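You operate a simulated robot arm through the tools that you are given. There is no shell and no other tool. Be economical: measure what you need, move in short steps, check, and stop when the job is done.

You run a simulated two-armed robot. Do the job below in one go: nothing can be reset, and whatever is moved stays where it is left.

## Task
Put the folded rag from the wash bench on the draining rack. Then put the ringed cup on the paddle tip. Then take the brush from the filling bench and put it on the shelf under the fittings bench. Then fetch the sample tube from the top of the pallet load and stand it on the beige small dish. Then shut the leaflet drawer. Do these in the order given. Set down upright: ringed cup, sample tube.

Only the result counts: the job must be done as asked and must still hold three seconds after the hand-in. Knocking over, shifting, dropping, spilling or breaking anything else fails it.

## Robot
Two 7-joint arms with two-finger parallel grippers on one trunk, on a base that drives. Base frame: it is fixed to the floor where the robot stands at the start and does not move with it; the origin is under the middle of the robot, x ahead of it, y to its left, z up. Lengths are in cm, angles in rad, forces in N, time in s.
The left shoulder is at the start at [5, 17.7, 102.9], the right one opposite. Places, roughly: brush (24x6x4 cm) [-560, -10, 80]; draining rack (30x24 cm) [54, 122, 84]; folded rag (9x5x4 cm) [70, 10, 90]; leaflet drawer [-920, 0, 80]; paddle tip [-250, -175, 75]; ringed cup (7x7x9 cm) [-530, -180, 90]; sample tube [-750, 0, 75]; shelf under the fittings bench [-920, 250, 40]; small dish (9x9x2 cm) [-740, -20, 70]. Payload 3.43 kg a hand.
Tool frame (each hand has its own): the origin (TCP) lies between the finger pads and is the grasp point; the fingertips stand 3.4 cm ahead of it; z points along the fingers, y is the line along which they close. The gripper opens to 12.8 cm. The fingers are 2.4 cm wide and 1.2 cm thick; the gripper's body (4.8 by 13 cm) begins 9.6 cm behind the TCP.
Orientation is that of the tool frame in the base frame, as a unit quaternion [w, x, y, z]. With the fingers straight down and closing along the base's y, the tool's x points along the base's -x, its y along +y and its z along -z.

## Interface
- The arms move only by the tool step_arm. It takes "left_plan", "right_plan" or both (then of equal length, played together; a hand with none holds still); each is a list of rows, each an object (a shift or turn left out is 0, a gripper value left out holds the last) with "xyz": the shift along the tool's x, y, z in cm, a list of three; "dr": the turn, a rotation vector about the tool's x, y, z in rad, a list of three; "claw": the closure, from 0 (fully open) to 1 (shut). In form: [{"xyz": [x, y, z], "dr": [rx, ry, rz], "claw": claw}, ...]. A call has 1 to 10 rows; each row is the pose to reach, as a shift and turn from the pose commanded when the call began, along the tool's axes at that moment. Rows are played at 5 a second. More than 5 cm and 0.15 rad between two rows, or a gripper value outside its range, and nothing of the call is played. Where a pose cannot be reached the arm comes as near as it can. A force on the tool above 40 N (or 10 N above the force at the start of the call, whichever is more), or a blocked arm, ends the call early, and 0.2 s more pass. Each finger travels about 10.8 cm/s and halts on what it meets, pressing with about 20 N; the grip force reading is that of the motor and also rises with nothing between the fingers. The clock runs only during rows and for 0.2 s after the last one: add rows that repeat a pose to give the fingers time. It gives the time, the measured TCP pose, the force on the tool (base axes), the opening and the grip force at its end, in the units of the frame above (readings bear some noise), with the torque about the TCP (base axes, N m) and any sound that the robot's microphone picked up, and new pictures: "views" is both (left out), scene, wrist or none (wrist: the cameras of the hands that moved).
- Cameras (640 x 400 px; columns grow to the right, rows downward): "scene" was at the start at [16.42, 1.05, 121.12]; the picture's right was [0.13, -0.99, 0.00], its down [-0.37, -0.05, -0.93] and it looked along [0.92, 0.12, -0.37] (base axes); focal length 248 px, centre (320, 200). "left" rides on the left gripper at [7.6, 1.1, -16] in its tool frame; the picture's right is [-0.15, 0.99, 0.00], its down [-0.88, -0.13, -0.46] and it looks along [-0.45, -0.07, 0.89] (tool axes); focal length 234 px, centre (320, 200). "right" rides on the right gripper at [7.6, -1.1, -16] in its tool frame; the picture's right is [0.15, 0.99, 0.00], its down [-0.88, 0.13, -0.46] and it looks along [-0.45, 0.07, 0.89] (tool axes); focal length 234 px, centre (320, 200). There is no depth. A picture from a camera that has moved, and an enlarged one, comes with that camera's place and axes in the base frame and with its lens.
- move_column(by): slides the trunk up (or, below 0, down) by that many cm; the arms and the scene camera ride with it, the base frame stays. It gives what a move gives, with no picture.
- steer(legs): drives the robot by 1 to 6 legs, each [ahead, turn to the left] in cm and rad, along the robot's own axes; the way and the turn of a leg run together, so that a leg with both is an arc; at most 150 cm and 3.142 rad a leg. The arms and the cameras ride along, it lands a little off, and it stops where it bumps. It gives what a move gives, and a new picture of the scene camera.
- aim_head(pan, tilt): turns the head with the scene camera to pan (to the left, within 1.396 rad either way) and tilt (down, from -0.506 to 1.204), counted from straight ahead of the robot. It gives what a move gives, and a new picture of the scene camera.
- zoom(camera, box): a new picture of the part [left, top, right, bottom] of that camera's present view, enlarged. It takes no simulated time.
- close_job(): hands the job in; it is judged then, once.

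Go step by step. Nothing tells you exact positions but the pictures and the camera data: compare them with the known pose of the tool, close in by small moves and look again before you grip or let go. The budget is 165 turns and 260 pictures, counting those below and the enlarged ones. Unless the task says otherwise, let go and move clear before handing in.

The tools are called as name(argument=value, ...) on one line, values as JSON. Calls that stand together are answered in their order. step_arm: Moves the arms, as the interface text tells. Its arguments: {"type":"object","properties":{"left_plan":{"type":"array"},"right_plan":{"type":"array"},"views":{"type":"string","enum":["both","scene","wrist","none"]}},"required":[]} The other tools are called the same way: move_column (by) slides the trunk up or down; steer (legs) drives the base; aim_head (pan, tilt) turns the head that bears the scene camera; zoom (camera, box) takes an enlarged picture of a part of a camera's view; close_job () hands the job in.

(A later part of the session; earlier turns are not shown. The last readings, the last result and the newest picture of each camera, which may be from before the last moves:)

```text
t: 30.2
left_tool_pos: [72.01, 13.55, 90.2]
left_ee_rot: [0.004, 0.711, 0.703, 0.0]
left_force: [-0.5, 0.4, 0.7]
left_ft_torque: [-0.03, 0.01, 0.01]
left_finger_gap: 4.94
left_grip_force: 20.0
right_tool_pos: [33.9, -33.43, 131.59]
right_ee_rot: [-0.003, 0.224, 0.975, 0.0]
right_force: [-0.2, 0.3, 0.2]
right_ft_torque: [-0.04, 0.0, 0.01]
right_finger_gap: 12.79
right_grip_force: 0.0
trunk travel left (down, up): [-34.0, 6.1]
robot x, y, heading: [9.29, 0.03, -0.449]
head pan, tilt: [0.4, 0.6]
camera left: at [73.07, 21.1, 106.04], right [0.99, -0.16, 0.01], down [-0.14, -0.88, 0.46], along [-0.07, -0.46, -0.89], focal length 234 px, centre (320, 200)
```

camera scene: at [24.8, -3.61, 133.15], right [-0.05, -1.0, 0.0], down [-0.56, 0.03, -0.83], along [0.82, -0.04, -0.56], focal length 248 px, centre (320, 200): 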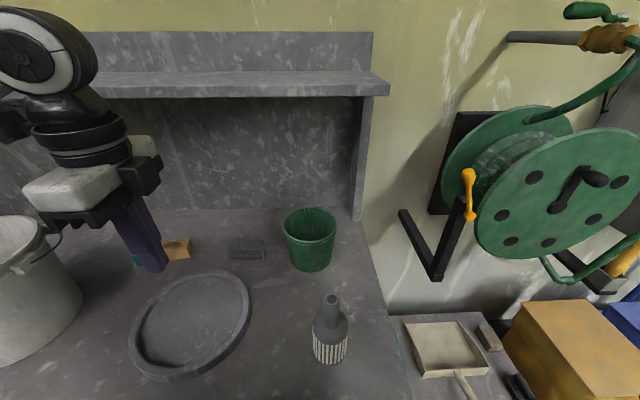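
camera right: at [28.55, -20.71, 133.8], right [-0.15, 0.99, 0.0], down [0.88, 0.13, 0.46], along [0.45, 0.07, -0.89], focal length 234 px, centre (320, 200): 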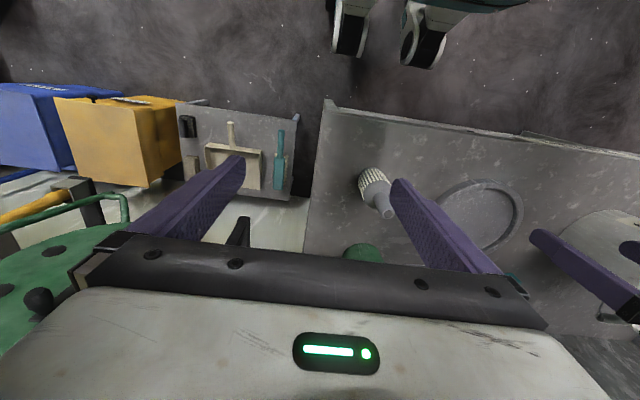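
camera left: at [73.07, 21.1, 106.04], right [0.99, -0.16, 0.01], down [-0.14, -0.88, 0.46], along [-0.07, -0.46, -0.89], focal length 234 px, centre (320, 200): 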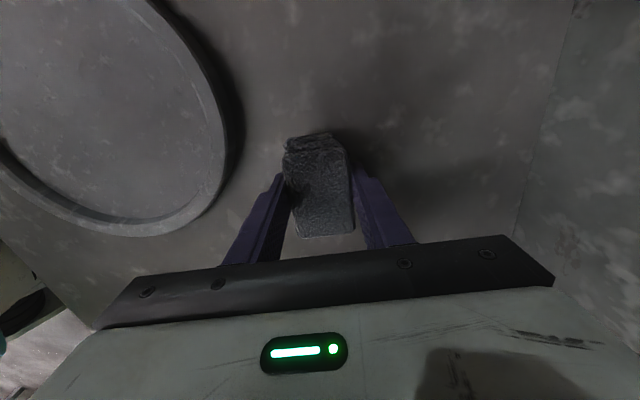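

The rag is rising with the fingers. I continue the lift gently.

step_arm(left_plan=[{"xyz": [0, 0, -0.6]}, {"xyz": [0, 0, -1.2]}, {"xyz": [0, 0, -1.9]}, {"xyz": [0, 0, -2.6]}, {"xyz": [0, 0, -3.4]}, {"xyz": [0, 0, -4.2]}, {"xyz": [0, 0, -5]}, {"xyz": [0, 0, -5.8]}, {"xyz": [0, 0, -6.5]}, {"xyz": [0, 0, -7]}], views="wrist")

```text
t: 32.4
left_tool_pos: [71.72, 13.64, 96.61]
left_ee_rot: [-0.001, 0.711, 0.703, -0.002]
left_force: [-0.2, -0.1, -1.4]
left_ft_torque: [0.01, -0.01, -0.01]
left_finger_gap: 4.92
left_grip_force: 20.2
right_tool_pos: [33.89, -33.45, 131.57]
right_ee_rot: [-0.003, 0.224, 0.975, 0.0]
right_force: [-0.3, -0.9, -0.3]
right_ft_torque: [-0.02, 0.01, 0.01]
right_finger_gap: 12.81
right_grip_force: 0.2
trunk travel left (down, up): [-34.0, 6.1]
robot x, y, heading: [9.49, -0.19, -0.45]
head pan, tilt: [0.4, 0.6]
camera left: at [72.97, 21.2, 112.57], right [0.99, -0.16, 0.0], down [-0.14, -0.88, 0.46], along [-0.08, -0.45, -0.89], focal length 234 px, centre (320, 200)
```

left: 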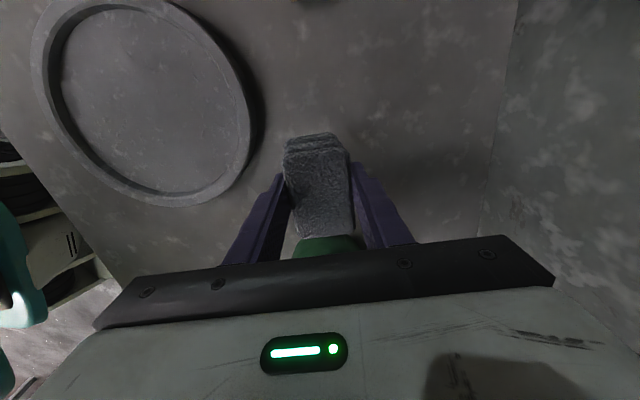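

Still held. I pull back slowly.

step_arm(left_plan=[{"xyz": [0, -0.8, -0.6]}, {"xyz": [0.3, -2, -1.4]}, {"xyz": [0.6, -3.6, -2.2]}, {"xyz": [1, -5.5, -3]}, {"xyz": [1.4, -7.5, -4]}, {"xyz": [1.8, -9.5, -5]}, {"xyz": [2.2, -11.5, -6]}, {"xyz": [2.6, -13.5, -7]}, {"xyz": [3, -15, -7.5]}, {"xyz": [3, -16, -8]}], views="wrist")

aim_head(pan=1.3, tilt=0.45)

```text
t: 34.6
left_tool_pos: [55.84, 16.79, 105.01]
left_ee_rot: [0.003, 0.711, 0.703, 0.0]
left_force: [-0.8, -0.8, -1.1]
left_ft_torque: [-0.01, 0.01, 0.01]
left_finger_gap: 4.92
left_grip_force: 19.9
right_tool_pos: [33.87, -33.43, 131.58]
right_ee_rot: [-0.003, 0.223, 0.975, 0.001]
right_force: [0.0, 0.5, 0.1]
right_ft_torque: [0.01, 0.0, 0.02]
right_finger_gap: 12.8
right_grip_force: 0.1
trunk travel left (down, up): [-34.0, 6.1]
robot x, y, heading: [9.43, -0.09, -0.445]
head pan, tilt: [0.4, 0.6]
camera left: at [57.03, 24.38, 120.92], right [0.99, -0.16, 0.01], down [-0.14, -0.88, 0.46], along [-0.07, -0.46, -0.89], focal length 234 px, centre (320, 200)
```

left: 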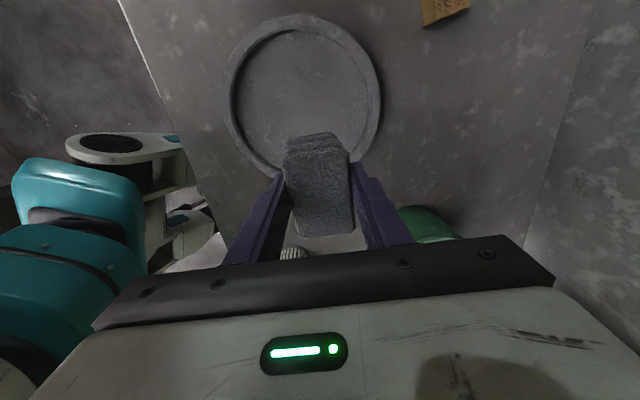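

```text
t: 35.8
left_tool_pos: [55.97, 16.88, 105.11]
left_ee_rot: [0.003, 0.711, 0.703, 0.0]
left_force: [0.4, -0.2, -0.2]
left_ft_torque: [0.01, -0.03, -0.01]
left_finger_gap: 4.92
left_grip_force: 19.8
right_tool_pos: [33.86, -33.44, 131.57]
right_ee_rot: [-0.003, 0.223, 0.975, 0.0]
right_force: [-0.4, -0.1, 0.0]
right_ft_torque: [0.03, 0.02, -0.01]
right_finger_gap: 12.82
right_grip_force: 0.0
trunk travel left (down, up): [-34.0, 6.1]
robot x, y, heading: [9.65, 0.19, -0.446]
head pan, tilt: [1.3, 0.45]
camera scene: at [22.06, 3.69, 134.5], right [0.75, -0.66, 0.0], down [-0.29, -0.33, -0.9], along [0.59, 0.68, -0.44], focal length 248 px, centre (320, 200)
```

scene: 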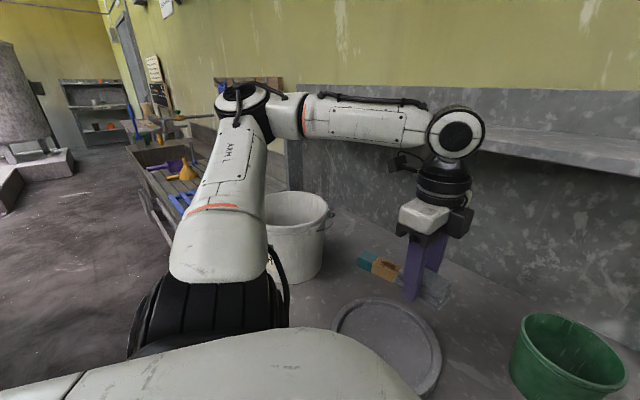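

The rag is held. I back away from the bench along the robot's heading and check the grip.

steer(legs=[[-25, 0]])

```text
t: 37.6
left_tool_pos: [33.44, 27.49, 105.03]
left_ee_rot: [0.003, 0.711, 0.703, 0.0]
left_force: [-0.5, 0.3, 0.0]
left_ft_torque: [-0.03, 0.0, 0.0]
left_finger_gap: 4.9
left_grip_force: 20.4
right_tool_pos: [11.45, -22.68, 131.63]
right_ee_rot: [-0.001, 0.224, 0.975, 0.0]
right_force: [-0.3, -0.6, -0.9]
right_ft_torque: [-0.03, -0.02, 0.05]
right_finger_gap: 12.79
right_grip_force: 0.1
trunk travel left (down, up): [-34.0, 6.1]
robot x, y, heading: [-13.27, 10.83, -0.446]
head pan, tilt: [1.3, 0.45]
camera scene: at [-0.44, 14.5, 134.5], right [0.75, -0.66, 0.0], down [-0.29, -0.33, -0.9], along [0.59, 0.68, -0.44], focal length 248 px, centre (320, 200)
```

scene: 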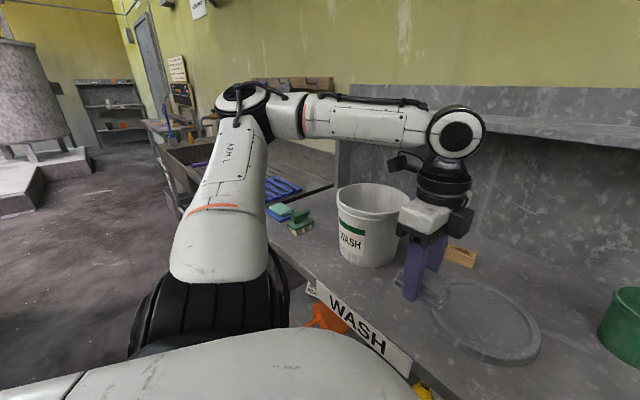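

The grip holds. I turn left to face +y and drive along the benches.

steer(legs=[[0, 2.017], [83, 0]])

```text
t: 46.8
left_tool_pos: [-46.52, 128.87, 104.99]
left_ee_rot: [0.002, -0.207, 0.978, 0.004]
left_force: [-0.1, -0.4, -0.8]
left_ft_torque: [-0.01, -0.05, -0.02]
left_finger_gap: 4.92
left_grip_force: 19.9
right_tool_pos: [8.3, 129.65, 131.54]
right_ee_rot: [-0.002, -0.699, 0.715, -0.002]
right_force: [0.5, 0.5, 0.4]
right_ft_torque: [-0.05, -0.01, 0.0]
right_finger_gap: 12.83
right_grip_force: 0.0
trunk travel left (down, up): [-34.0, 6.1]
robot x, y, heading: [-11.98, 93.3, 1.55]
head pan, tilt: [1.3, 0.45]
camera scene: at [-20.33, 103.01, 134.5], right [0.29, 0.96, 0.0], down [0.42, -0.12, -0.9], along [-0.86, 0.26, -0.44], focal length 248 px, centre (320, 200)
```

scene: 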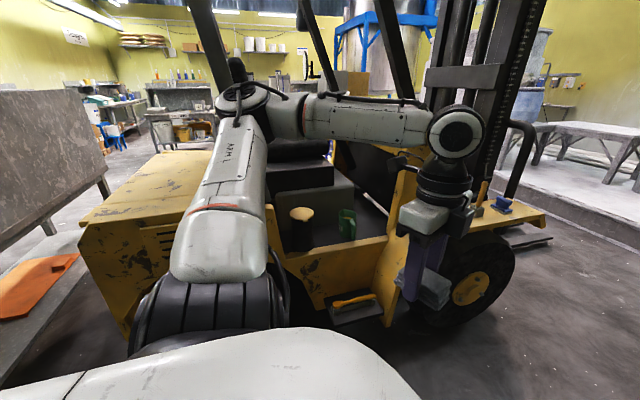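

The grip holds. I turn to face the rack bench and look at it.

steer(legs=[[0, -1.55]])

aim_head(pan=0.5, tilt=0.6)

```text
t: 51.0
left_tool_pos: [22.51, 128.95, 105.11]
left_ee_rot: [0.004, 0.535, 0.845, 0.0]
left_force: [0.4, -0.1, -0.6]
left_ft_torque: [0.0, 0.0, 0.02]
left_finger_gap: 4.92
left_grip_force: 20.2
right_tool_pos: [24.72, 74.11, 131.64]
right_ee_rot: [-0.003, -0.001, 1.0, 0.0]
right_force: [0.3, 0.9, 0.3]
right_ft_torque: [0.04, -0.02, 0.01]
right_finger_gap: 12.8
right_grip_force: 0.1
trunk travel left (down, up): [-34.0, 6.1]
robot x, y, heading: [-11.79, 93.92, 0.001]
head pan, tilt: [1.3, 0.45]
camera scene: at [-2.23, 102.24, 134.5], right [0.96, -0.26, 0.0], down [-0.11, -0.42, -0.9], along [0.24, 0.87, -0.44], focal length 248 px, centre (320, 200)
```

scene: 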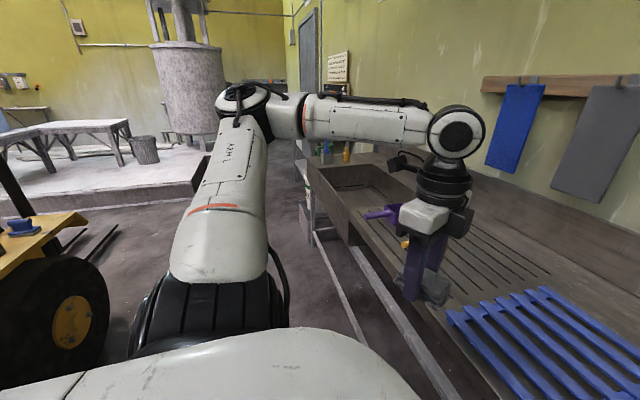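

```text
t: 52.1
left_tool_pos: [22.58, 129.01, 104.95]
left_ee_rot: [0.003, 0.535, 0.845, 0.0]
left_force: [-0.3, -1.2, -0.9]
left_ft_torque: [0.01, 0.01, -0.02]
left_finger_gap: 4.92
left_grip_force: 20.0
right_tool_pos: [24.65, 74.07, 131.44]
right_ee_rot: [-0.002, -0.001, 1.0, 0.0]
right_force: [-0.1, 0.2, -0.6]
right_ft_torque: [0.04, -0.01, 0.01]
right_finger_gap: 12.82
right_grip_force: 0.0
trunk travel left (down, up): [-34.0, 6.1]
robot x, y, heading: [-11.81, 93.99, 0.002]
head pan, tilt: [0.499, 0.6]
camera scene: at [3.09, 97.65, 133.14], right [0.48, -0.88, 0.0], down [-0.49, -0.27, -0.83], along [0.72, 0.4, -0.56], focal length 248 px, centre (320, 200)
```

scene: 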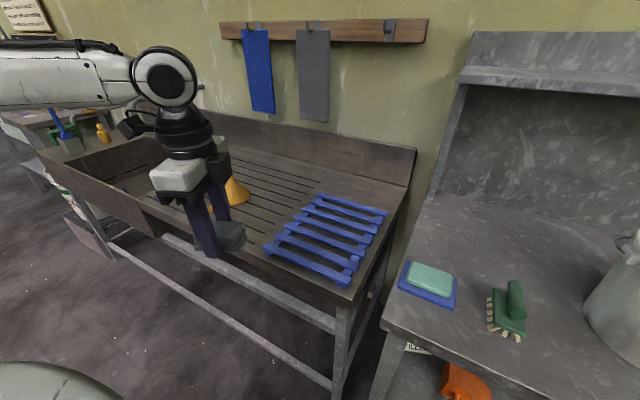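

The rack spans about x 38–69 and y 110–134, with its top near 84. I drive 14 cm ahead.

steer(legs=[[14, 0]])

```text
t: 53.5
left_tool_pos: [36.47, 128.93, 105.1]
left_ee_rot: [0.002, 0.535, 0.845, 0.001]
left_force: [-0.1, -1.7, 0.5]
left_ft_torque: [-0.01, 0.03, 0.01]
left_finger_gap: 4.93
left_grip_force: 19.6
right_tool_pos: [38.73, 74.21, 131.56]
right_ee_rot: [-0.002, -0.001, 1.0, 0.0]
right_force: [1.0, -0.7, 0.1]
right_ft_torque: [0.02, 0.04, 0.01]
right_finger_gap: 12.78
right_grip_force: 0.1
trunk travel left (down, up): [-34.0, 6.1]
robot x, y, heading: [2.26, 93.86, 0.0]
head pan, tilt: [0.499, 0.6]
camera scene: at [16.94, 97.7, 133.13], right [0.48, -0.88, 0.0], down [-0.5, -0.27, -0.82], along [0.72, 0.4, -0.57], focal length 248 px, centre (320, 200)
```

scene: 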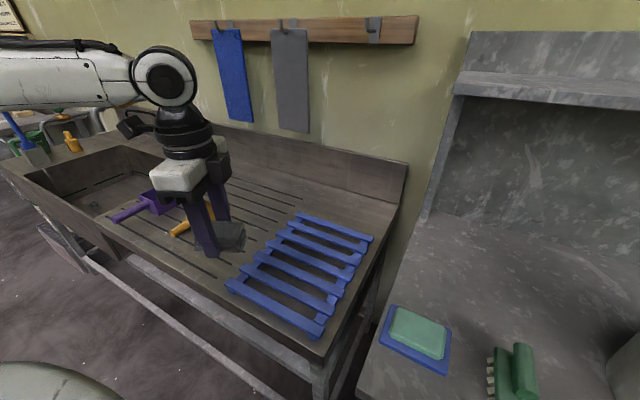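

I carry the rag over the rack centre at about (50.5, 122).

step_arm(left_plan=[{"xyz": [-1, 0.7, 0]}, {"xyz": [-2.5, 2, 0]}, {"xyz": [-4.3, 3.4, 0]}, {"xyz": [-6.2, 4.8, 0]}, {"xyz": [-8, 6.3, 1]}, {"xyz": [-9.8, 7.7, 2]}, {"xyz": [-11.4, 8.9, 3]}, {"xyz": [-12.3, 9.6, 4]}, {"xyz": [-12.3, 9.6, 5]}, {"xyz": [-12.3, 9.6, 6]}])

```text
t: 55.6
left_tool_pos: [50.32, 122.07, 99.16]
left_ee_rot: [0.004, 0.535, 0.845, 0.001]
left_force: [-0.1, 0.9, -0.8]
left_ft_torque: [-0.01, -0.02, -0.01]
left_finger_gap: 4.93
left_grip_force: 20.1
right_tool_pos: [38.5, 74.2, 131.51]
right_ee_rot: [-0.003, -0.001, 1.0, 0.001]
right_force: [-0.1, 0.8, -0.2]
right_ft_torque: [-0.01, 0.01, 0.02]
right_finger_gap: 12.78
right_grip_force: 0.1
trunk travel left (down, up): [-34.0, 6.1]
robot x, y, heading: [1.89, 93.79, 0.005]
head pan, tilt: [0.499, 0.6]
camera scene: at [16.87, 97.71, 133.14], right [0.48, -0.88, 0.0], down [-0.5, -0.27, -0.82], along [0.72, 0.4, -0.57], focal length 248 px, centre (320, 200)
camera left: at [48.0, 129.26, 115.02], right [0.96, 0.29, 0.01], down [0.26, -0.85, 0.46], along [0.14, -0.44, -0.89], focal length 234 px, centre (320, 200)
```

scene: 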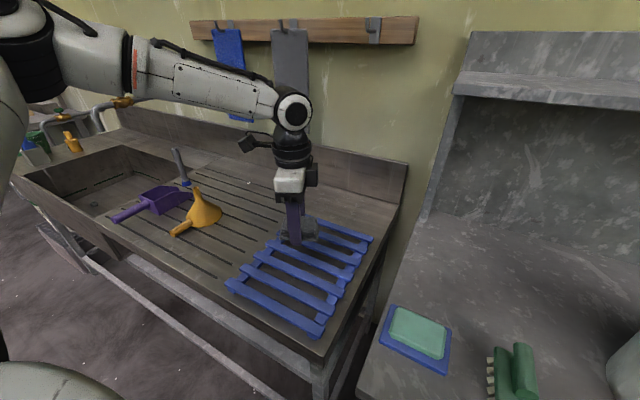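
left: 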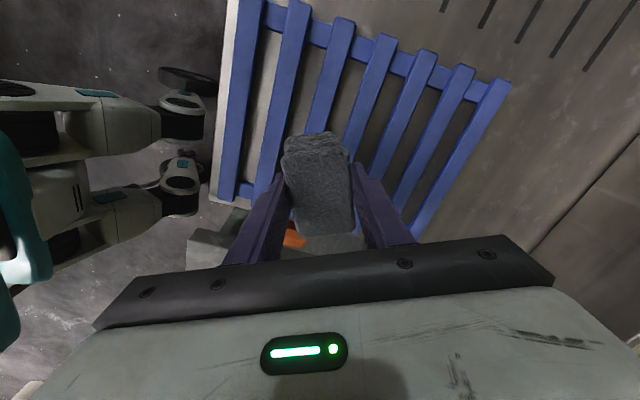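

The rag is over the rack. I lower it gently until contact.

step_arm(left_plan=[{"xyz": [0, 0, 0.8]}, {"xyz": [0, 0, 1.8]}, {"xyz": [0, 0, 3]}, {"xyz": [0, 0, 4.2]}, {"xyz": [0, 0, 5.4]}, {"xyz": [0, 0, 6.4]}, {"xyz": [0, 0, 7.2]}])

```text
t: 57.2
left_tool_pos: [50.44, 122.02, 91.89]
left_ee_rot: [0.004, 0.536, 0.844, 0.0]
left_force: [-0.5, -0.4, -0.6]
left_ft_torque: [0.03, 0.0, 0.01]
left_finger_gap: 4.9
left_grip_force: 20.1
right_tool_pos: [38.61, 74.24, 131.59]
right_ee_rot: [-0.003, -0.001, 1.0, 0.0]
right_force: [-0.4, -0.6, -0.2]
right_ft_torque: [-0.02, 0.02, 0.02]
right_finger_gap: 12.79
right_grip_force: 0.1
trunk travel left (down, up): [-34.0, 6.1]
robot x, y, heading: [2.08, 93.38, 0.002]
head pan, tilt: [0.499, 0.6]
camera scene: at [16.87, 97.71, 133.14], right [0.48, -0.88, 0.0], down [-0.49, -0.27, -0.82], along [0.72, 0.4, -0.57], focal length 248 px, centre (320, 200)
camera left: at [48.09, 129.27, 107.79], right [0.96, 0.29, 0.01], down [0.26, -0.85, 0.46], along [0.14, -0.44, -0.89], focal length 234 px, centre (320, 200)
```

scene: 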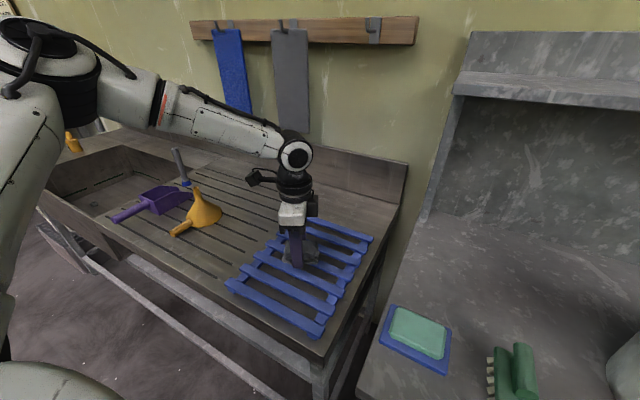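
left: 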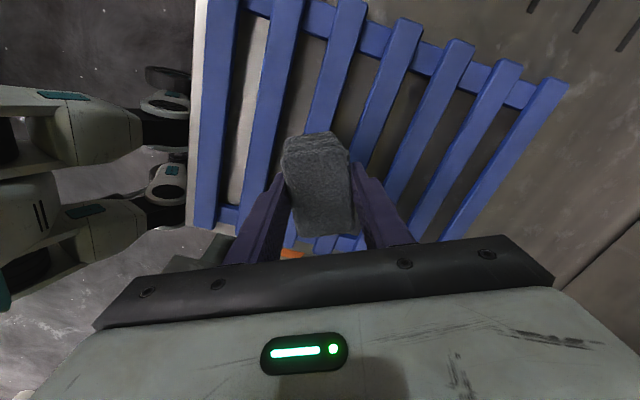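

step_arm(left_plan=[{"xyz": [0, 0, 0.5]}, {"xyz": [0, 0, 1.0]}, {"xyz": [0, 0, 1.5]}, {"xyz": [0, 0, 2]}, {"xyz": [0, 0, 2.4]}, {"xyz": [0, 0, 2.8]}], views="wrist")

```text
t: 58.6
left_tool_pos: [50.38, 121.96, 89.17]
left_ee_rot: [0.003, 0.535, 0.845, 0.0]
left_force: [0.0, -0.8, -1.3]
left_ft_torque: [0.01, 0.05, 0.01]
left_finger_gap: 4.91
left_grip_force: 19.8
right_tool_pos: [38.5, 74.05, 131.7]
right_ee_rot: [-0.003, -0.001, 1.0, -0.001]
right_force: [-0.4, -0.6, 0.1]
right_ft_torque: [-0.02, 0.01, -0.02]
right_finger_gap: 12.79
right_grip_force: 0.0
trunk travel left (down, up): [-34.0, 6.1]
robot x, y, heading: [1.69, 93.43, 0.002]
head pan, tilt: [0.499, 0.6]
camera left: at [48.06, 129.27, 104.99], right [0.96, 0.29, 0.01], down [0.26, -0.85, 0.46], along [0.14, -0.44, -0.89], focal length 234 px, centre (320, 200)
```

left: 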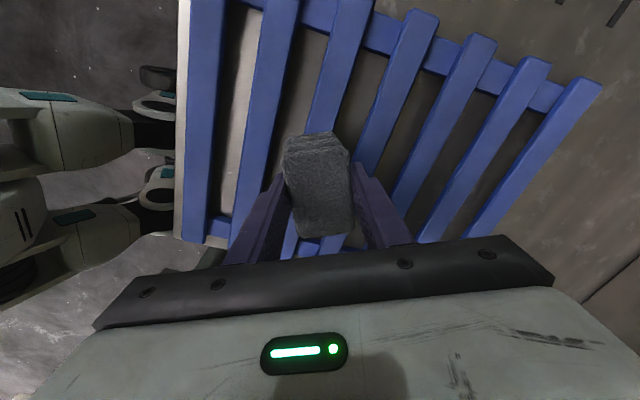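

step_arm(left_plan=[{"xyz": [0, 0, 0.3]}, {"xyz": [0, 0, 0.6]}, {"xyz": [0, 0, 0.9]}, {"xyz": [0, 0, 1.2]}, {"xyz": [0, 0, 1.5]}, {"xyz": [0, 0, 1.8]}, {"xyz": [0, 0, 2.1]}, {"xyz": [0, 0, 2.4]}], views="wrist")

```text
t: 60.4
left_tool_pos: [50.44, 121.96, 87.71]
left_ee_rot: [0.006, 0.535, 0.845, 0.003]
left_force: [-9.6, 2.9, 21.0]
left_ft_torque: [-0.09, 0.97, -0.08]
left_finger_gap: 4.92
left_grip_force: 20.0
right_tool_pos: [38.33, 74.13, 131.69]
right_ee_rot: [-0.001, 0.0, 1.0, -0.001]
right_force: [0.6, -0.1, -1.1]
right_ft_torque: [0.01, 0.02, -0.01]
right_finger_gap: 12.81
right_grip_force: 0.0
trunk travel left (down, up): [-34.0, 6.1]
robot x, y, heading: [1.9, 93.52, 0.009]
head pan, tilt: [0.499, 0.6]
stopped in row 8 (left hand): the force on the tool passed its limit (the readings are from after the stop); the commanded pose is now the measured one
camera left: at [48.01, 129.2, 103.52], right [0.96, 0.29, 0.01], down [0.25, -0.85, 0.46], along [0.14, -0.44, -0.89], focal length 234 px, centre (320, 200)
```

left: 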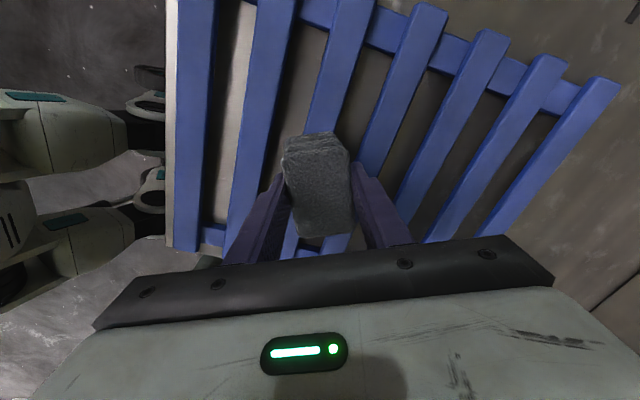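

Contact. I ease up, open a little and rise.

step_arm(left_plan=[{"xyz": [0, 0, -0.3]}, {"xyz": [0, 0, -0.3], "claw": 0.5}, {"xyz": [0, 0, -0.3], "claw": 0.42}, {"xyz": [0, 0, -0.3], "claw": 0.42}, {"xyz": [0, 0, -1.5], "claw": 0.42}, {"xyz": [0, 0, -4], "claw": 0.42}, {"xyz": [0, 0, -8], "claw": 0.42}, {"xyz": [0, 0, -12], "claw": 0.42}])

```text
t: 62.1
left_tool_pos: [50.49, 121.95, 99.39]
left_ee_rot: [0.005, 0.535, 0.845, 0.002]
left_force: [-0.6, 0.0, 0.0]
left_ft_torque: [-0.04, -0.03, 0.0]
left_finger_gap: 7.44
left_grip_force: 0.1
right_tool_pos: [38.31, 74.17, 131.44]
right_ee_rot: [-0.001, -0.001, 1.0, 0.0]
right_force: [-1.5, -0.1, 0.0]
right_ft_torque: [-0.04, -0.05, 0.02]
right_finger_gap: 12.8
right_grip_force: 0.1
trunk travel left (down, up): [-34.0, 6.1]
robot x, y, heading: [2.03, 93.81, 0.01]
head pan, tilt: [0.499, 0.6]
camera scene: at [16.8, 97.7, 133.15], right [0.48, -0.88, 0.0], down [-0.49, -0.27, -0.83], along [0.72, 0.4, -0.56], focal length 248 px, centre (320, 200)
camera left: at [48.03, 129.26, 115.34], right [0.96, 0.29, 0.01], down [0.25, -0.85, 0.46], along [0.14, -0.44, -0.89], focal length 234 px, centre (320, 200)
```

scene: 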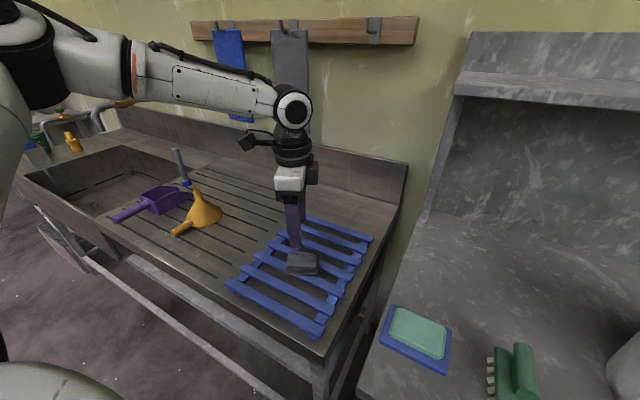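
left: 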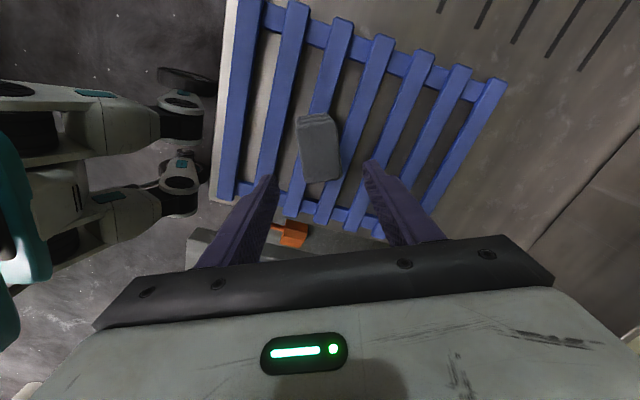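

The rag lies on the rack. Now I tuck the left arm in and back off so I can go and look for the cup.

step_arm(left_plan=[{"xyz": [3, -3, -3], "dr": [0, 0, 0]}, {"xyz": [5, -6, -5], "dr": [0, 0, -0.14]}, {"xyz": [7, -9, -7], "dr": [0, 0, -0.28]}, {"xyz": [9, -12, -9], "dr": [0, 0, -0.42]}, {"xyz": [9, -14, -11], "dr": [0, 0, -0.56]}, {"xyz": [9, -15, -13], "dr": [0, 0, -0.7]}, {"xyz": [9, -15, -14], "dr": [0, 0, -0.84]}, {"xyz": [9, -15, -14], "dr": [0, 0, -0.98]}, {"xyz": [9, -15, -14], "dr": [0, 0, -1.12]}], views="none")

steer(legs=[[-25, 0], [0, -1.9]])

aim_head(pan=-0.9, tilt=0.3)

```text
refused: row 1 steps farther than a row can; nothing moved
```

```text
t: 68.5
left_tool_pos: [-11.42, 38.22, 99.43]
left_ee_rot: [0.005, 0.998, 0.06, -0.003]
left_force: [0.0, -0.7, 0.0]
left_ft_torque: [0.01, 0.03, 0.02]
left_finger_gap: 7.42
left_grip_force: 0.1
right_tool_pos: [-53.04, 64.94, 131.63]
right_ee_rot: [-0.002, 0.811, 0.586, 0.001]
right_force: [0.3, -0.7, -0.3]
right_ft_torque: [-0.02, -0.02, 0.04]
right_finger_gap: 12.81
right_grip_force: 0.0
trunk travel left (down, up): [-34.0, 6.1]
robot x, y, heading: [-23.48, 93.62, -1.887]
head pan, tilt: [0.499, 0.6]
camera scene: at [-23.41, 77.93, 133.14], right [-0.98, -0.18, 0.0], down [-0.1, 0.56, -0.83], along [0.15, -0.81, -0.56], focal length 248 px, centre (320, 200)
```

scene: 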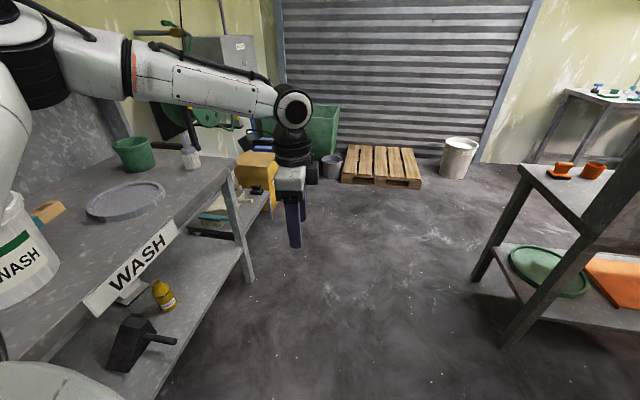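

```text
t: 70.0
left_tool_pos: [-11.4, 38.33, 99.45]
left_ee_rot: [0.005, 0.998, 0.06, -0.003]
left_force: [0.1, -0.5, 0.0]
left_ft_torque: [0.01, 0.02, 0.01]
left_finger_gap: 7.45
left_grip_force: 0.0
right_tool_pos: [-53.0, 64.79, 131.63]
right_ee_rot: [-0.002, 0.811, 0.585, 0.001]
right_force: [0.1, -0.1, -0.5]
right_ft_torque: [-0.02, 0.02, 0.0]
right_finger_gap: 12.82
right_grip_force: 0.0
trunk travel left (down, up): [-34.0, 6.1]
robot x, y, heading: [-23.02, 93.52, -1.889]
head pan, tilt: [-0.901, 0.3]
camera scene: at [-33.77, 83.38, 135.89], right [-0.35, 0.94, 0.0], down [0.28, 0.1, -0.96], along [-0.9, -0.33, -0.3], focal length 248 px, centre (320, 200)
```

scene: 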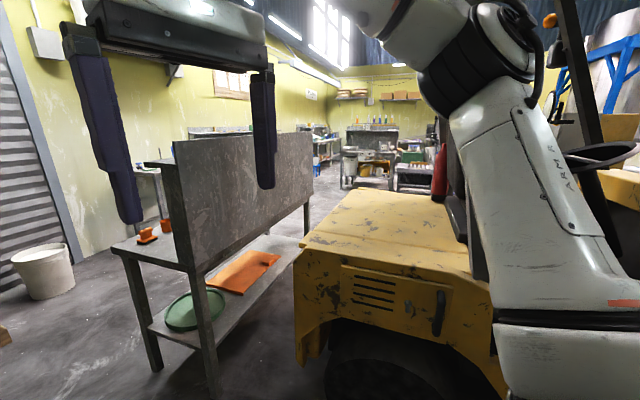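

Nothing was hit, though the arm wasn't tucked because that call was refused. I tuck it now, and I see a clear corridor south of the island bench, around y = −95.

step_arm(left_plan=[{"xyz": [2, -2, -2], "dr": [0, 0, 0]}, {"xyz": [4, -4.5, -4], "dr": [0, 0, -0.14]}, {"xyz": [6, -7, -6], "dr": [0, 0, -0.28]}, {"xyz": [7.5, -9.5, -8], "dr": [0, 0, -0.42]}, {"xyz": [8, -12, -10], "dr": [0, 0, -0.56]}, {"xyz": [8, -14, -12], "dr": [0, 0, -0.7]}, {"xyz": [8, -15, -14], "dr": [0, 0, -0.84]}, {"xyz": [8, -15, -14], "dr": [0, 0, -0.98]}, {"xyz": [8, -15, -14], "dr": [0, 0, -1.12]}], views="none")

steer(legs=[[0, 0.31], [100, 0], [85, 0], [0, -1.56]])

aim_head(pan=0.2, tilt=0.3)

```text
t: 72.0
left_tool_pos: [-5.27, 54.35, 113.34]
left_ee_rot: [0.003, 0.813, 0.582, -0.005]
left_force: [-0.6, -0.1, 0.7]
left_ft_torque: [-0.01, -0.01, 0.04]
left_finger_gap: 7.43
left_grip_force: 0.0
right_tool_pos: [-53.09, 64.87, 131.68]
right_ee_rot: [-0.002, 0.811, 0.585, 0.003]
right_force: [0.0, -0.6, 0.0]
right_ft_torque: [-0.03, 0.02, 0.03]
right_finger_gap: 12.77
right_grip_force: 0.1
trunk travel left (down, up): [-34.0, 6.1]
robot x, y, heading: [-22.89, 93.98, -1.889]
head pan, tilt: [-0.901, 0.3]
```

```text
t: 86.1
left_tool_pos: [-54.72, -121.11, 113.24]
left_ee_rot: [-0.001, 1.0, -0.001, -0.006]
left_force: [-0.2, -0.4, 0.4]
left_ft_torque: [0.04, 0.01, -0.02]
left_finger_gap: 7.4
left_grip_force: 0.2
right_tool_pos: [-60.41, -72.6, 131.49]
right_ee_rot: [-0.001, 1.0, 0.005, 0.003]
right_force: [-0.4, 0.5, -0.8]
right_ft_torque: [-0.04, -0.01, 0.02]
right_finger_gap: 12.79
right_grip_force: 0.1
trunk travel left (down, up): [-34.0, 6.1]
robot x, y, heading: [-23.25, -91.12, -3.132]
head pan, tilt: [-0.901, 0.3]
camera scene: at [-36.29, -84.56, 135.89], right [0.77, 0.63, 0.0], down [0.19, -0.23, -0.96], along [-0.6, 0.74, -0.3], focal length 248 px, centre (320, 200)
```

scene: 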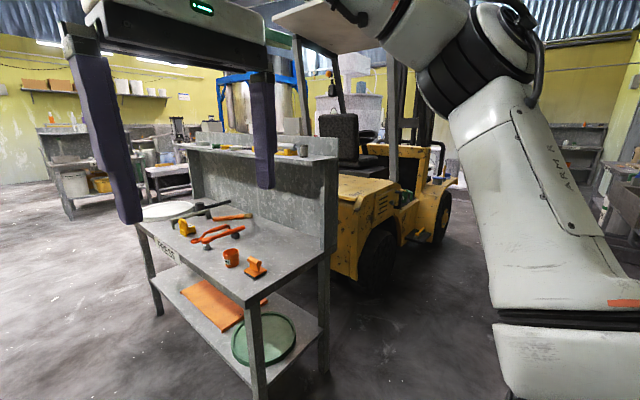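

```text
t: 87.5
left_tool_pos: [-54.89, -121.04, 113.33]
left_ee_rot: [0.0, 1.0, 0.0, -0.006]
left_force: [0.2, -0.2, -0.3]
left_ft_torque: [0.01, -0.03, 0.0]
left_finger_gap: 7.41
left_grip_force: 0.0
right_tool_pos: [-60.36, -72.47, 131.63]
right_ee_rot: [-0.001, 1.0, 0.006, 0.002]
right_force: [0.9, 0.6, 0.5]
right_ft_torque: [0.0, 0.01, -0.03]
right_finger_gap: 12.82
right_grip_force: 0.1
trunk travel left (down, up): [-34.0, 6.1]
robot x, y, heading: [-23.27, -91.48, -3.134]
head pan, tilt: [0.201, 0.3]
camera scene: at [-39.51, -93.79, 135.89], right [-0.21, 0.98, 0.0], down [0.29, 0.06, -0.96], along [-0.93, -0.2, -0.3], focal length 248 px, centre (320, 200)
```

scene: 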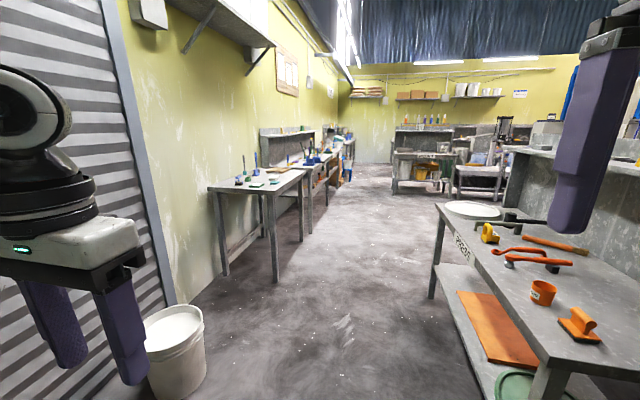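

The corridor west is clear, with small tables along the south wall. I drive 150 cm west and look at the first table for the paddle.

steer(legs=[[150, -0.01]])

aim_head(pan=0.75, tilt=0.45)

```text
t: 94.9
left_tool_pos: [-204.84, -120.84, 113.24]
left_ee_rot: [-0.001, 1.0, -0.012, -0.007]
left_force: [0.0, 0.0, 0.0]
left_ft_torque: [-0.03, -0.03, -0.04]
left_finger_gap: 7.41
left_grip_force: 0.0
right_tool_pos: [-209.3, -72.14, 131.63]
right_ee_rot: [0.0, 1.0, -0.005, 0.003]
right_force: [0.0, 0.4, -0.2]
right_ft_torque: [0.02, -0.03, 0.0]
right_finger_gap: 12.82
right_grip_force: 0.0
trunk travel left (down, up): [-34.0, 6.1]
robot x, y, heading: [-173.16, -92.04, 3.128]
head pan, tilt: [0.201, 0.3]
camera scene: at [-188.95, -93.93, 135.89], right [-0.19, 0.98, 0.0], down [0.29, 0.06, -0.96], along [-0.94, -0.18, -0.3], focal length 248 px, centre (320, 200)
```

scene: 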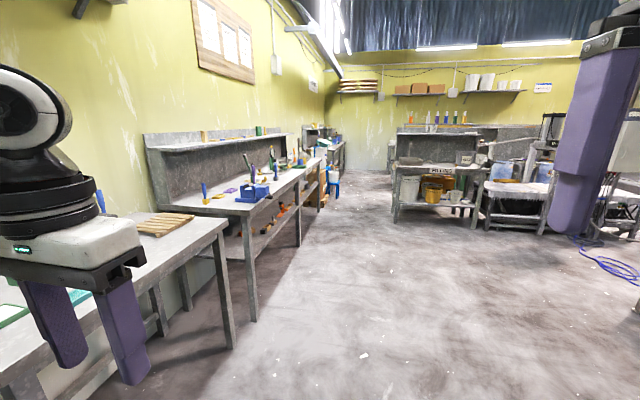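

```text
t: 95.8
left_tool_pos: [-204.84, -120.86, 113.23]
left_ee_rot: [-0.001, 1.0, -0.012, -0.006]
left_force: [-0.5, 0.1, -0.6]
left_ft_torque: [0.0, -0.01, 0.05]
left_finger_gap: 7.43
left_grip_force: 0.0
right_tool_pos: [-209.46, -72.24, 131.5]
right_ee_rot: [-0.001, 1.0, -0.005, 0.003]
right_force: [0.4, -0.6, 0.7]
right_ft_torque: [0.01, 0.0, -0.03]
right_finger_gap: 12.79
right_grip_force: 0.0
trunk travel left (down, up): [-34.0, 6.1]
robot x, y, heading: [-172.99, -92.01, 3.134]
head pan, tilt: [0.75, 0.45]
camera scene: at [-186.55, -98.35, 134.5], right [-0.68, 0.74, 0.0], down [0.32, 0.29, -0.9], along [-0.66, -0.61, -0.44], focal length 248 px, centre (320, 200)
```

scene: 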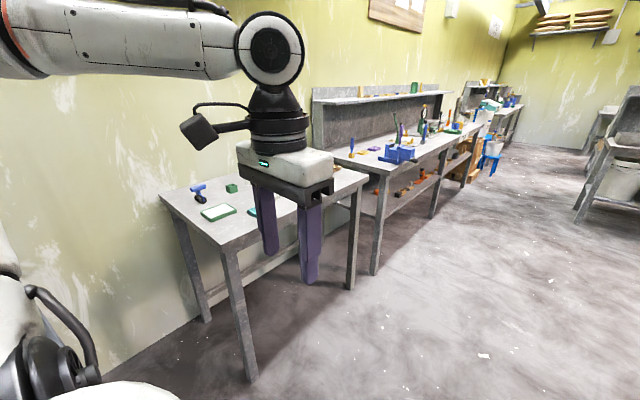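

The table is partly hidden behind my hand. I drive on towards the cup and look at the table on the way.

steer(legs=[[90, 0]])

aim_head(pan=1.35, tilt=0.5)

```text
t: 100.6
left_tool_pos: [-294.28, -120.92, 113.29]
left_ee_rot: [-0.001, 1.0, -0.006, -0.005]
left_force: [0.0, 0.3, 0.0]
left_ft_torque: [0.0, 0.0, -0.03]
left_finger_gap: 7.41
left_grip_force: 0.0
right_tool_pos: [-299.25, -72.21, 131.49]
right_ee_rot: [-0.001, 1.0, 0.0, 0.003]
right_force: [-0.9, 0.5, 0.7]
right_ft_torque: [-0.01, -0.04, 0.02]
right_finger_gap: 12.83
right_grip_force: 0.1
trunk travel left (down, up): [-34.0, 6.1]
robot x, y, heading: [-262.7, -91.64, -3.137]
head pan, tilt: [0.75, 0.45]
camera scene: at [-276.13, -98.25, 134.49], right [-0.68, 0.73, 0.0], down [0.32, 0.3, -0.9], along [-0.66, -0.62, -0.44], focal length 248 px, centre (320, 200)
```

scene: 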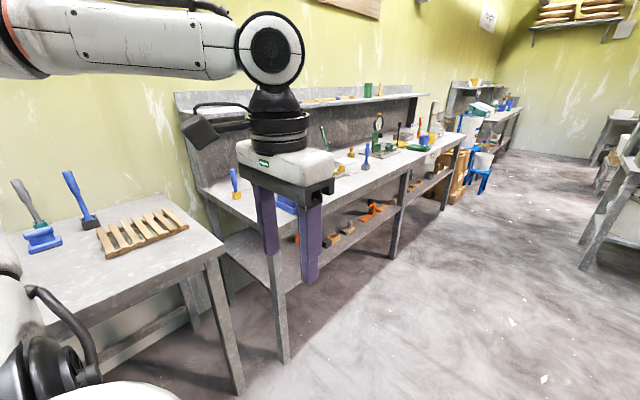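

```text
t: 101.6
left_tool_pos: [-294.16, -120.88, 113.21]
left_ee_rot: [-0.001, 1.0, -0.006, -0.006]
left_force: [0.4, -0.2, 0.2]
left_ft_torque: [0.0, -0.03, -0.02]
left_finger_gap: 7.45
left_grip_force: 0.1
right_tool_pos: [-299.15, -72.26, 131.53]
right_ee_rot: [-0.001, 1.0, -0.001, 0.002]
right_force: [-0.4, 1.1, -0.3]
right_ft_torque: [0.0, 0.0, -0.01]
right_finger_gap: 12.78
right_grip_force: 0.2
trunk travel left (down, up): [-34.0, 6.1]
robot x, y, heading: [-262.44, -91.92, -3.14]
head pan, tilt: [1.349, 0.499]
camera scene: at [-271.38, -100.84, 134.05], right [-0.98, 0.22, 0.0], down [0.1, 0.47, -0.88], along [-0.19, -0.86, -0.48], focal length 248 px, centre (320, 200)
```

scene: 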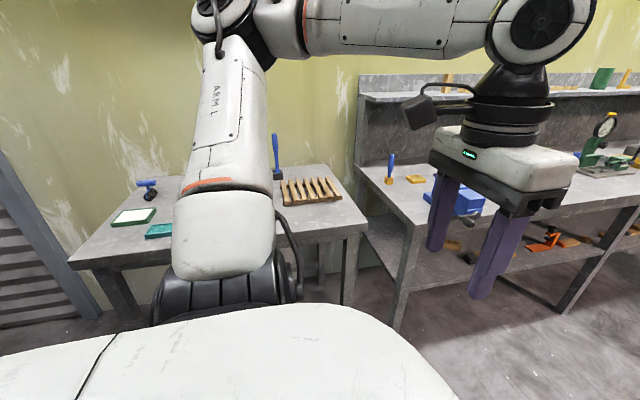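

The paddle tip is behind my left arm, so I'll view it on return. I drive on to the cup.

steer(legs=[[150, 0]])

aim_head(pan=0.2, tilt=0.35)

```text
t: 109.0
left_tool_pos: [-445.06, -120.56, 113.24]
left_ee_rot: [-0.001, 1.0, -0.009, -0.006]
left_force: [-0.1, 0.2, 0.4]
left_ft_torque: [-0.01, 0.01, -0.04]
left_finger_gap: 7.45
left_grip_force: 0.2
right_tool_pos: [-449.76, -71.94, 131.59]
right_ee_rot: [0.0, 1.0, -0.004, 0.002]
right_force: [-0.5, 0.4, 0.3]
right_ft_torque: [-0.03, -0.03, 0.01]
right_finger_gap: 12.81
right_grip_force: 0.1
trunk travel left (down, up): [-34.0, 6.1]
robot x, y, heading: [-413.22, -91.71, 3.138]
head pan, tilt: [1.349, 0.499]
camera scene: at [-422.09, -100.66, 134.05], right [-0.97, 0.22, 0.0], down [0.11, 0.47, -0.88], along [-0.2, -0.86, -0.48], focal length 248 px, centre (320, 200)
```

scene: 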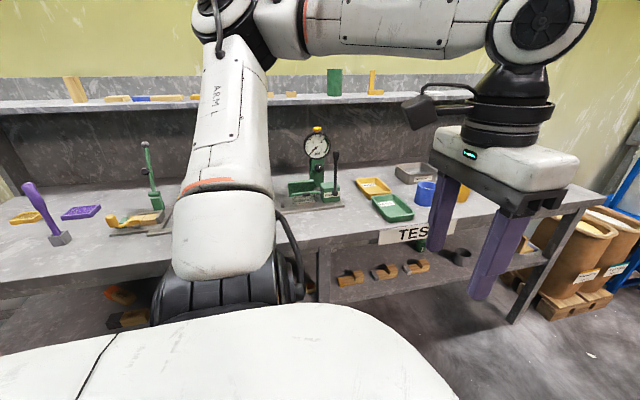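

```text
t: 110.4
left_tool_pos: [-444.99, -120.73, 113.27]
left_ee_rot: [-0.002, 1.0, -0.01, -0.006]
left_force: [-0.1, -0.4, 0.0]
left_ft_torque: [-0.02, 0.02, -0.01]
left_finger_gap: 7.43
left_grip_force: 0.0
right_tool_pos: [-449.75, -71.91, 131.51]
right_ee_rot: [-0.002, 1.0, -0.004, 0.002]
right_force: [-0.4, -0.2, -0.3]
right_ft_torque: [-0.02, -0.01, -0.03]
right_finger_gap: 12.81
right_grip_force: 0.1
trunk travel left (down, up): [-34.0, 6.1]
robot x, y, heading: [-413.08, -91.37, 3.136]
head pan, tilt: [0.201, 0.351]
camera scene: at [-429.16, -93.62, 135.42], right [-0.2, 0.98, 0.0], down [0.34, 0.07, -0.94], along [-0.92, -0.18, -0.34], focal length 248 px, centre (320, 200)
```

scene: 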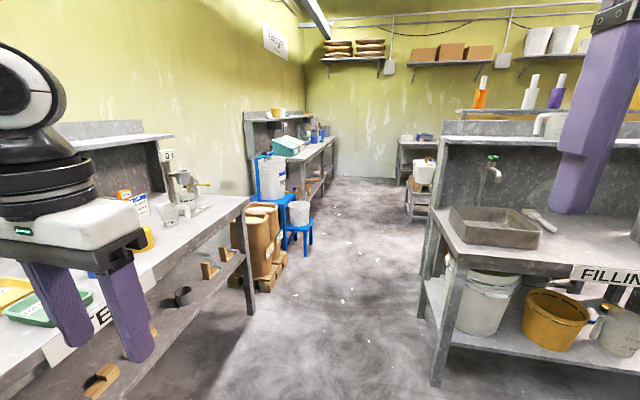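

Around pixel (190,200) is where the cup should be. I enlarge that area.

zoom(camera="scene", box=[110, 140, 270, 240])

zoom(camera="scene", box=[420, 140, 640, 278])

```text
4.00 times, centred on (190, 190) of scene
camera zoom: at [-429.16, -93.62, 135.42], right [-0.2, 0.98, 0.0], down [0.34, 0.07, -0.94], along [-0.92, -0.18, -0.34], focal length 993 px, centre (840, 240)
```

zoom: 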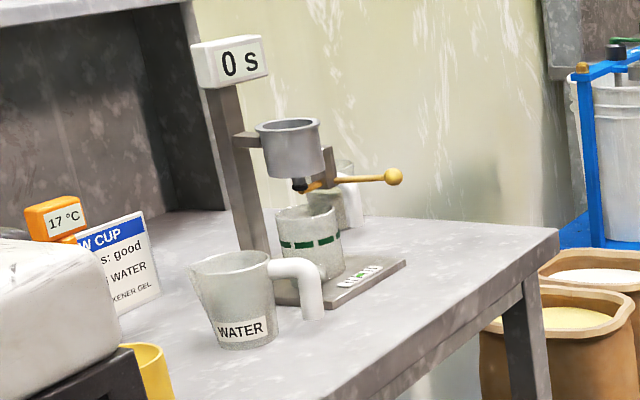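

```text
2.90 times, centred on (530, 209) of scene
camera zoom: at [-429.16, -93.62, 135.42], right [-0.2, 0.98, 0.0], down [0.34, 0.07, -0.94], along [-0.92, -0.18, -0.34], focal length 720 px, centre (-289, 174)
```

zoom: 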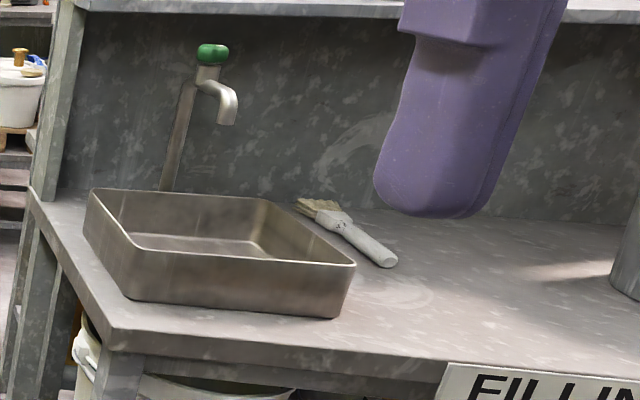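

The ringed cup has green dashes and stands on a flow-cup stand, under the funnel, with a WATER jug in front of it. It needs a side grasp from the north. I drive to face it from the corridor.

steer(legs=[[0, 0.13], [112, 0], [0, 1.44]])

aim_head(pan=0.0, tilt=0.5)

```text
t: 120.2
left_tool_pos: [-495.25, -137.71, 113.32]
left_ee_rot: [0.003, 0.714, 0.7, -0.005]
left_force: [0.1, 0.3, -0.1]
left_ft_torque: [0.06, 0.0, 0.01]
left_finger_gap: 7.41
left_grip_force: 0.1
right_tool_pos: [-543.78, -142.35, 131.58]
right_ee_rot: [-0.003, 0.71, 0.704, 0.002]
right_force: [-0.6, -0.7, 0.0]
right_ft_torque: [-0.02, 0.0, 0.03]
right_finger_gap: 12.8
right_grip_force: 0.0
trunk travel left (down, up): [-34.0, 6.1]
robot x, y, heading: [-524.19, -105.96, -1.574]
head pan, tilt: [0.201, 0.351]
camera scene: at [-522.03, -122.18, 135.42], right [-0.98, -0.19, 0.0], down [-0.07, 0.34, -0.94], along [0.18, -0.92, -0.34], focal length 248 px, centre (320, 200)
```

scene: 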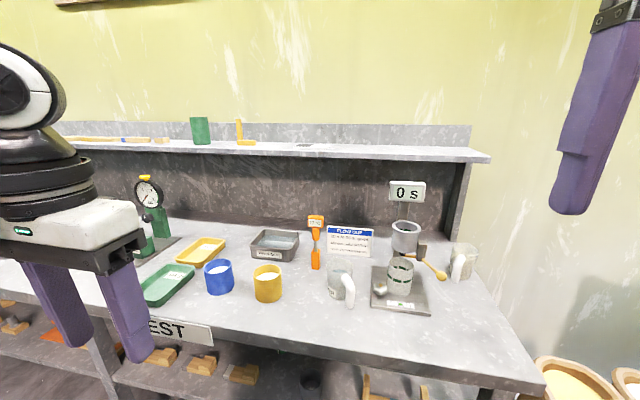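

```text
t: 120.9
left_tool_pos: [-495.09, -137.61, 113.37]
left_ee_rot: [0.005, 0.714, 0.7, -0.006]
left_force: [0.1, 0.2, -0.7]
left_ft_torque: [0.01, -0.04, 0.01]
left_finger_gap: 7.41
left_grip_force: 0.1
right_tool_pos: [-543.75, -142.26, 131.58]
right_ee_rot: [-0.002, 0.711, 0.704, 0.001]
right_force: [0.6, 0.0, 0.1]
right_ft_torque: [0.0, 0.03, 0.04]
right_finger_gap: 12.8
right_grip_force: 0.1
trunk travel left (down, up): [-34.0, 6.1]
robot x, y, heading: [-524.05, -106.06, -1.573]
head pan, tilt: [0.0, 0.499]
camera scene: at [-523.89, -122.14, 134.06], right [-1.0, 0.01, 0.0], down [0.0, 0.48, -0.88], along [0.0, -0.88, -0.48], focal length 248 px, centre (320, 200)
```

scene: 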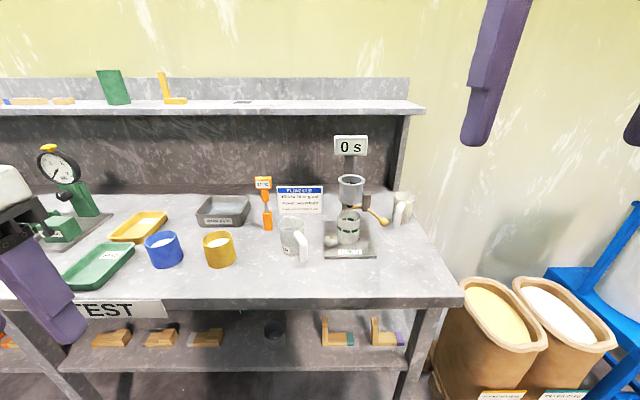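

zoom(camera="scene", box=[260, 125, 440, 285])

```text
2.50 times, centred on (350, 205) of scene
camera zoom: at [-523.89, -122.14, 134.06], right [-1.0, 0.01, 0.0], down [0.0, 0.48, -0.88], along [0.0, -0.88, -0.48], focal length 621 px, centre (245, 188)
```

zoom: 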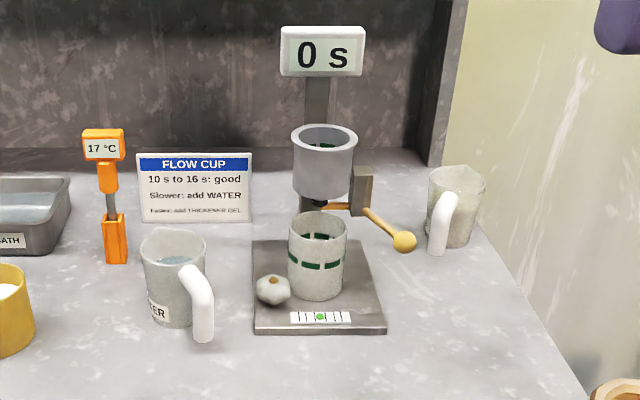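

The cup's centre is about (−532.8, −185, 90). Its rim is near 95, with the nozzle just above it. I'll use the right hand pitched about 60° from vertical, pointing south, and first shift the robot east so the cup lies 22 cm to its right.

steer(legs=[[0, 0.65], [22, 0], [0, -0.65]])

```text
t: 126.2
left_tool_pos: [-481.37, -154.93, 113.4]
left_ee_rot: [0.003, 0.71, 0.704, -0.005]
left_force: [-0.5, 0.4, 0.6]
left_ft_torque: [0.01, -0.02, 0.02]
left_finger_gap: 7.43
left_grip_force: 0.1
right_tool_pos: [-529.98, -159.99, 131.5]
right_ee_rot: [-0.003, 0.706, 0.708, 0.001]
right_force: [0.5, -0.1, 0.2]
right_ft_torque: [0.0, 0.0, -0.01]
right_finger_gap: 12.81
right_grip_force: 0.0
trunk travel left (down, up): [-34.0, 6.1]
robot x, y, heading: [-510.27, -123.59, -1.56]
head pan, tilt: [0.0, 0.499]
camera scene: at [-510.35, -139.74, 134.05], right [-1.0, -0.01, 0.0], down [0.0, 0.48, -0.88], along [0.0, -0.88, -0.48], focal length 248 px, centre (320, 200)
```

scene: 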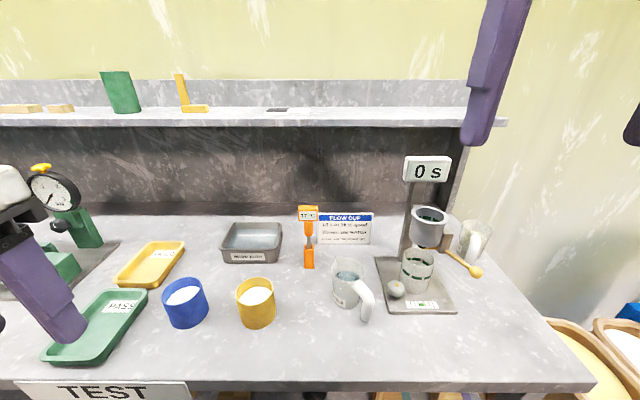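

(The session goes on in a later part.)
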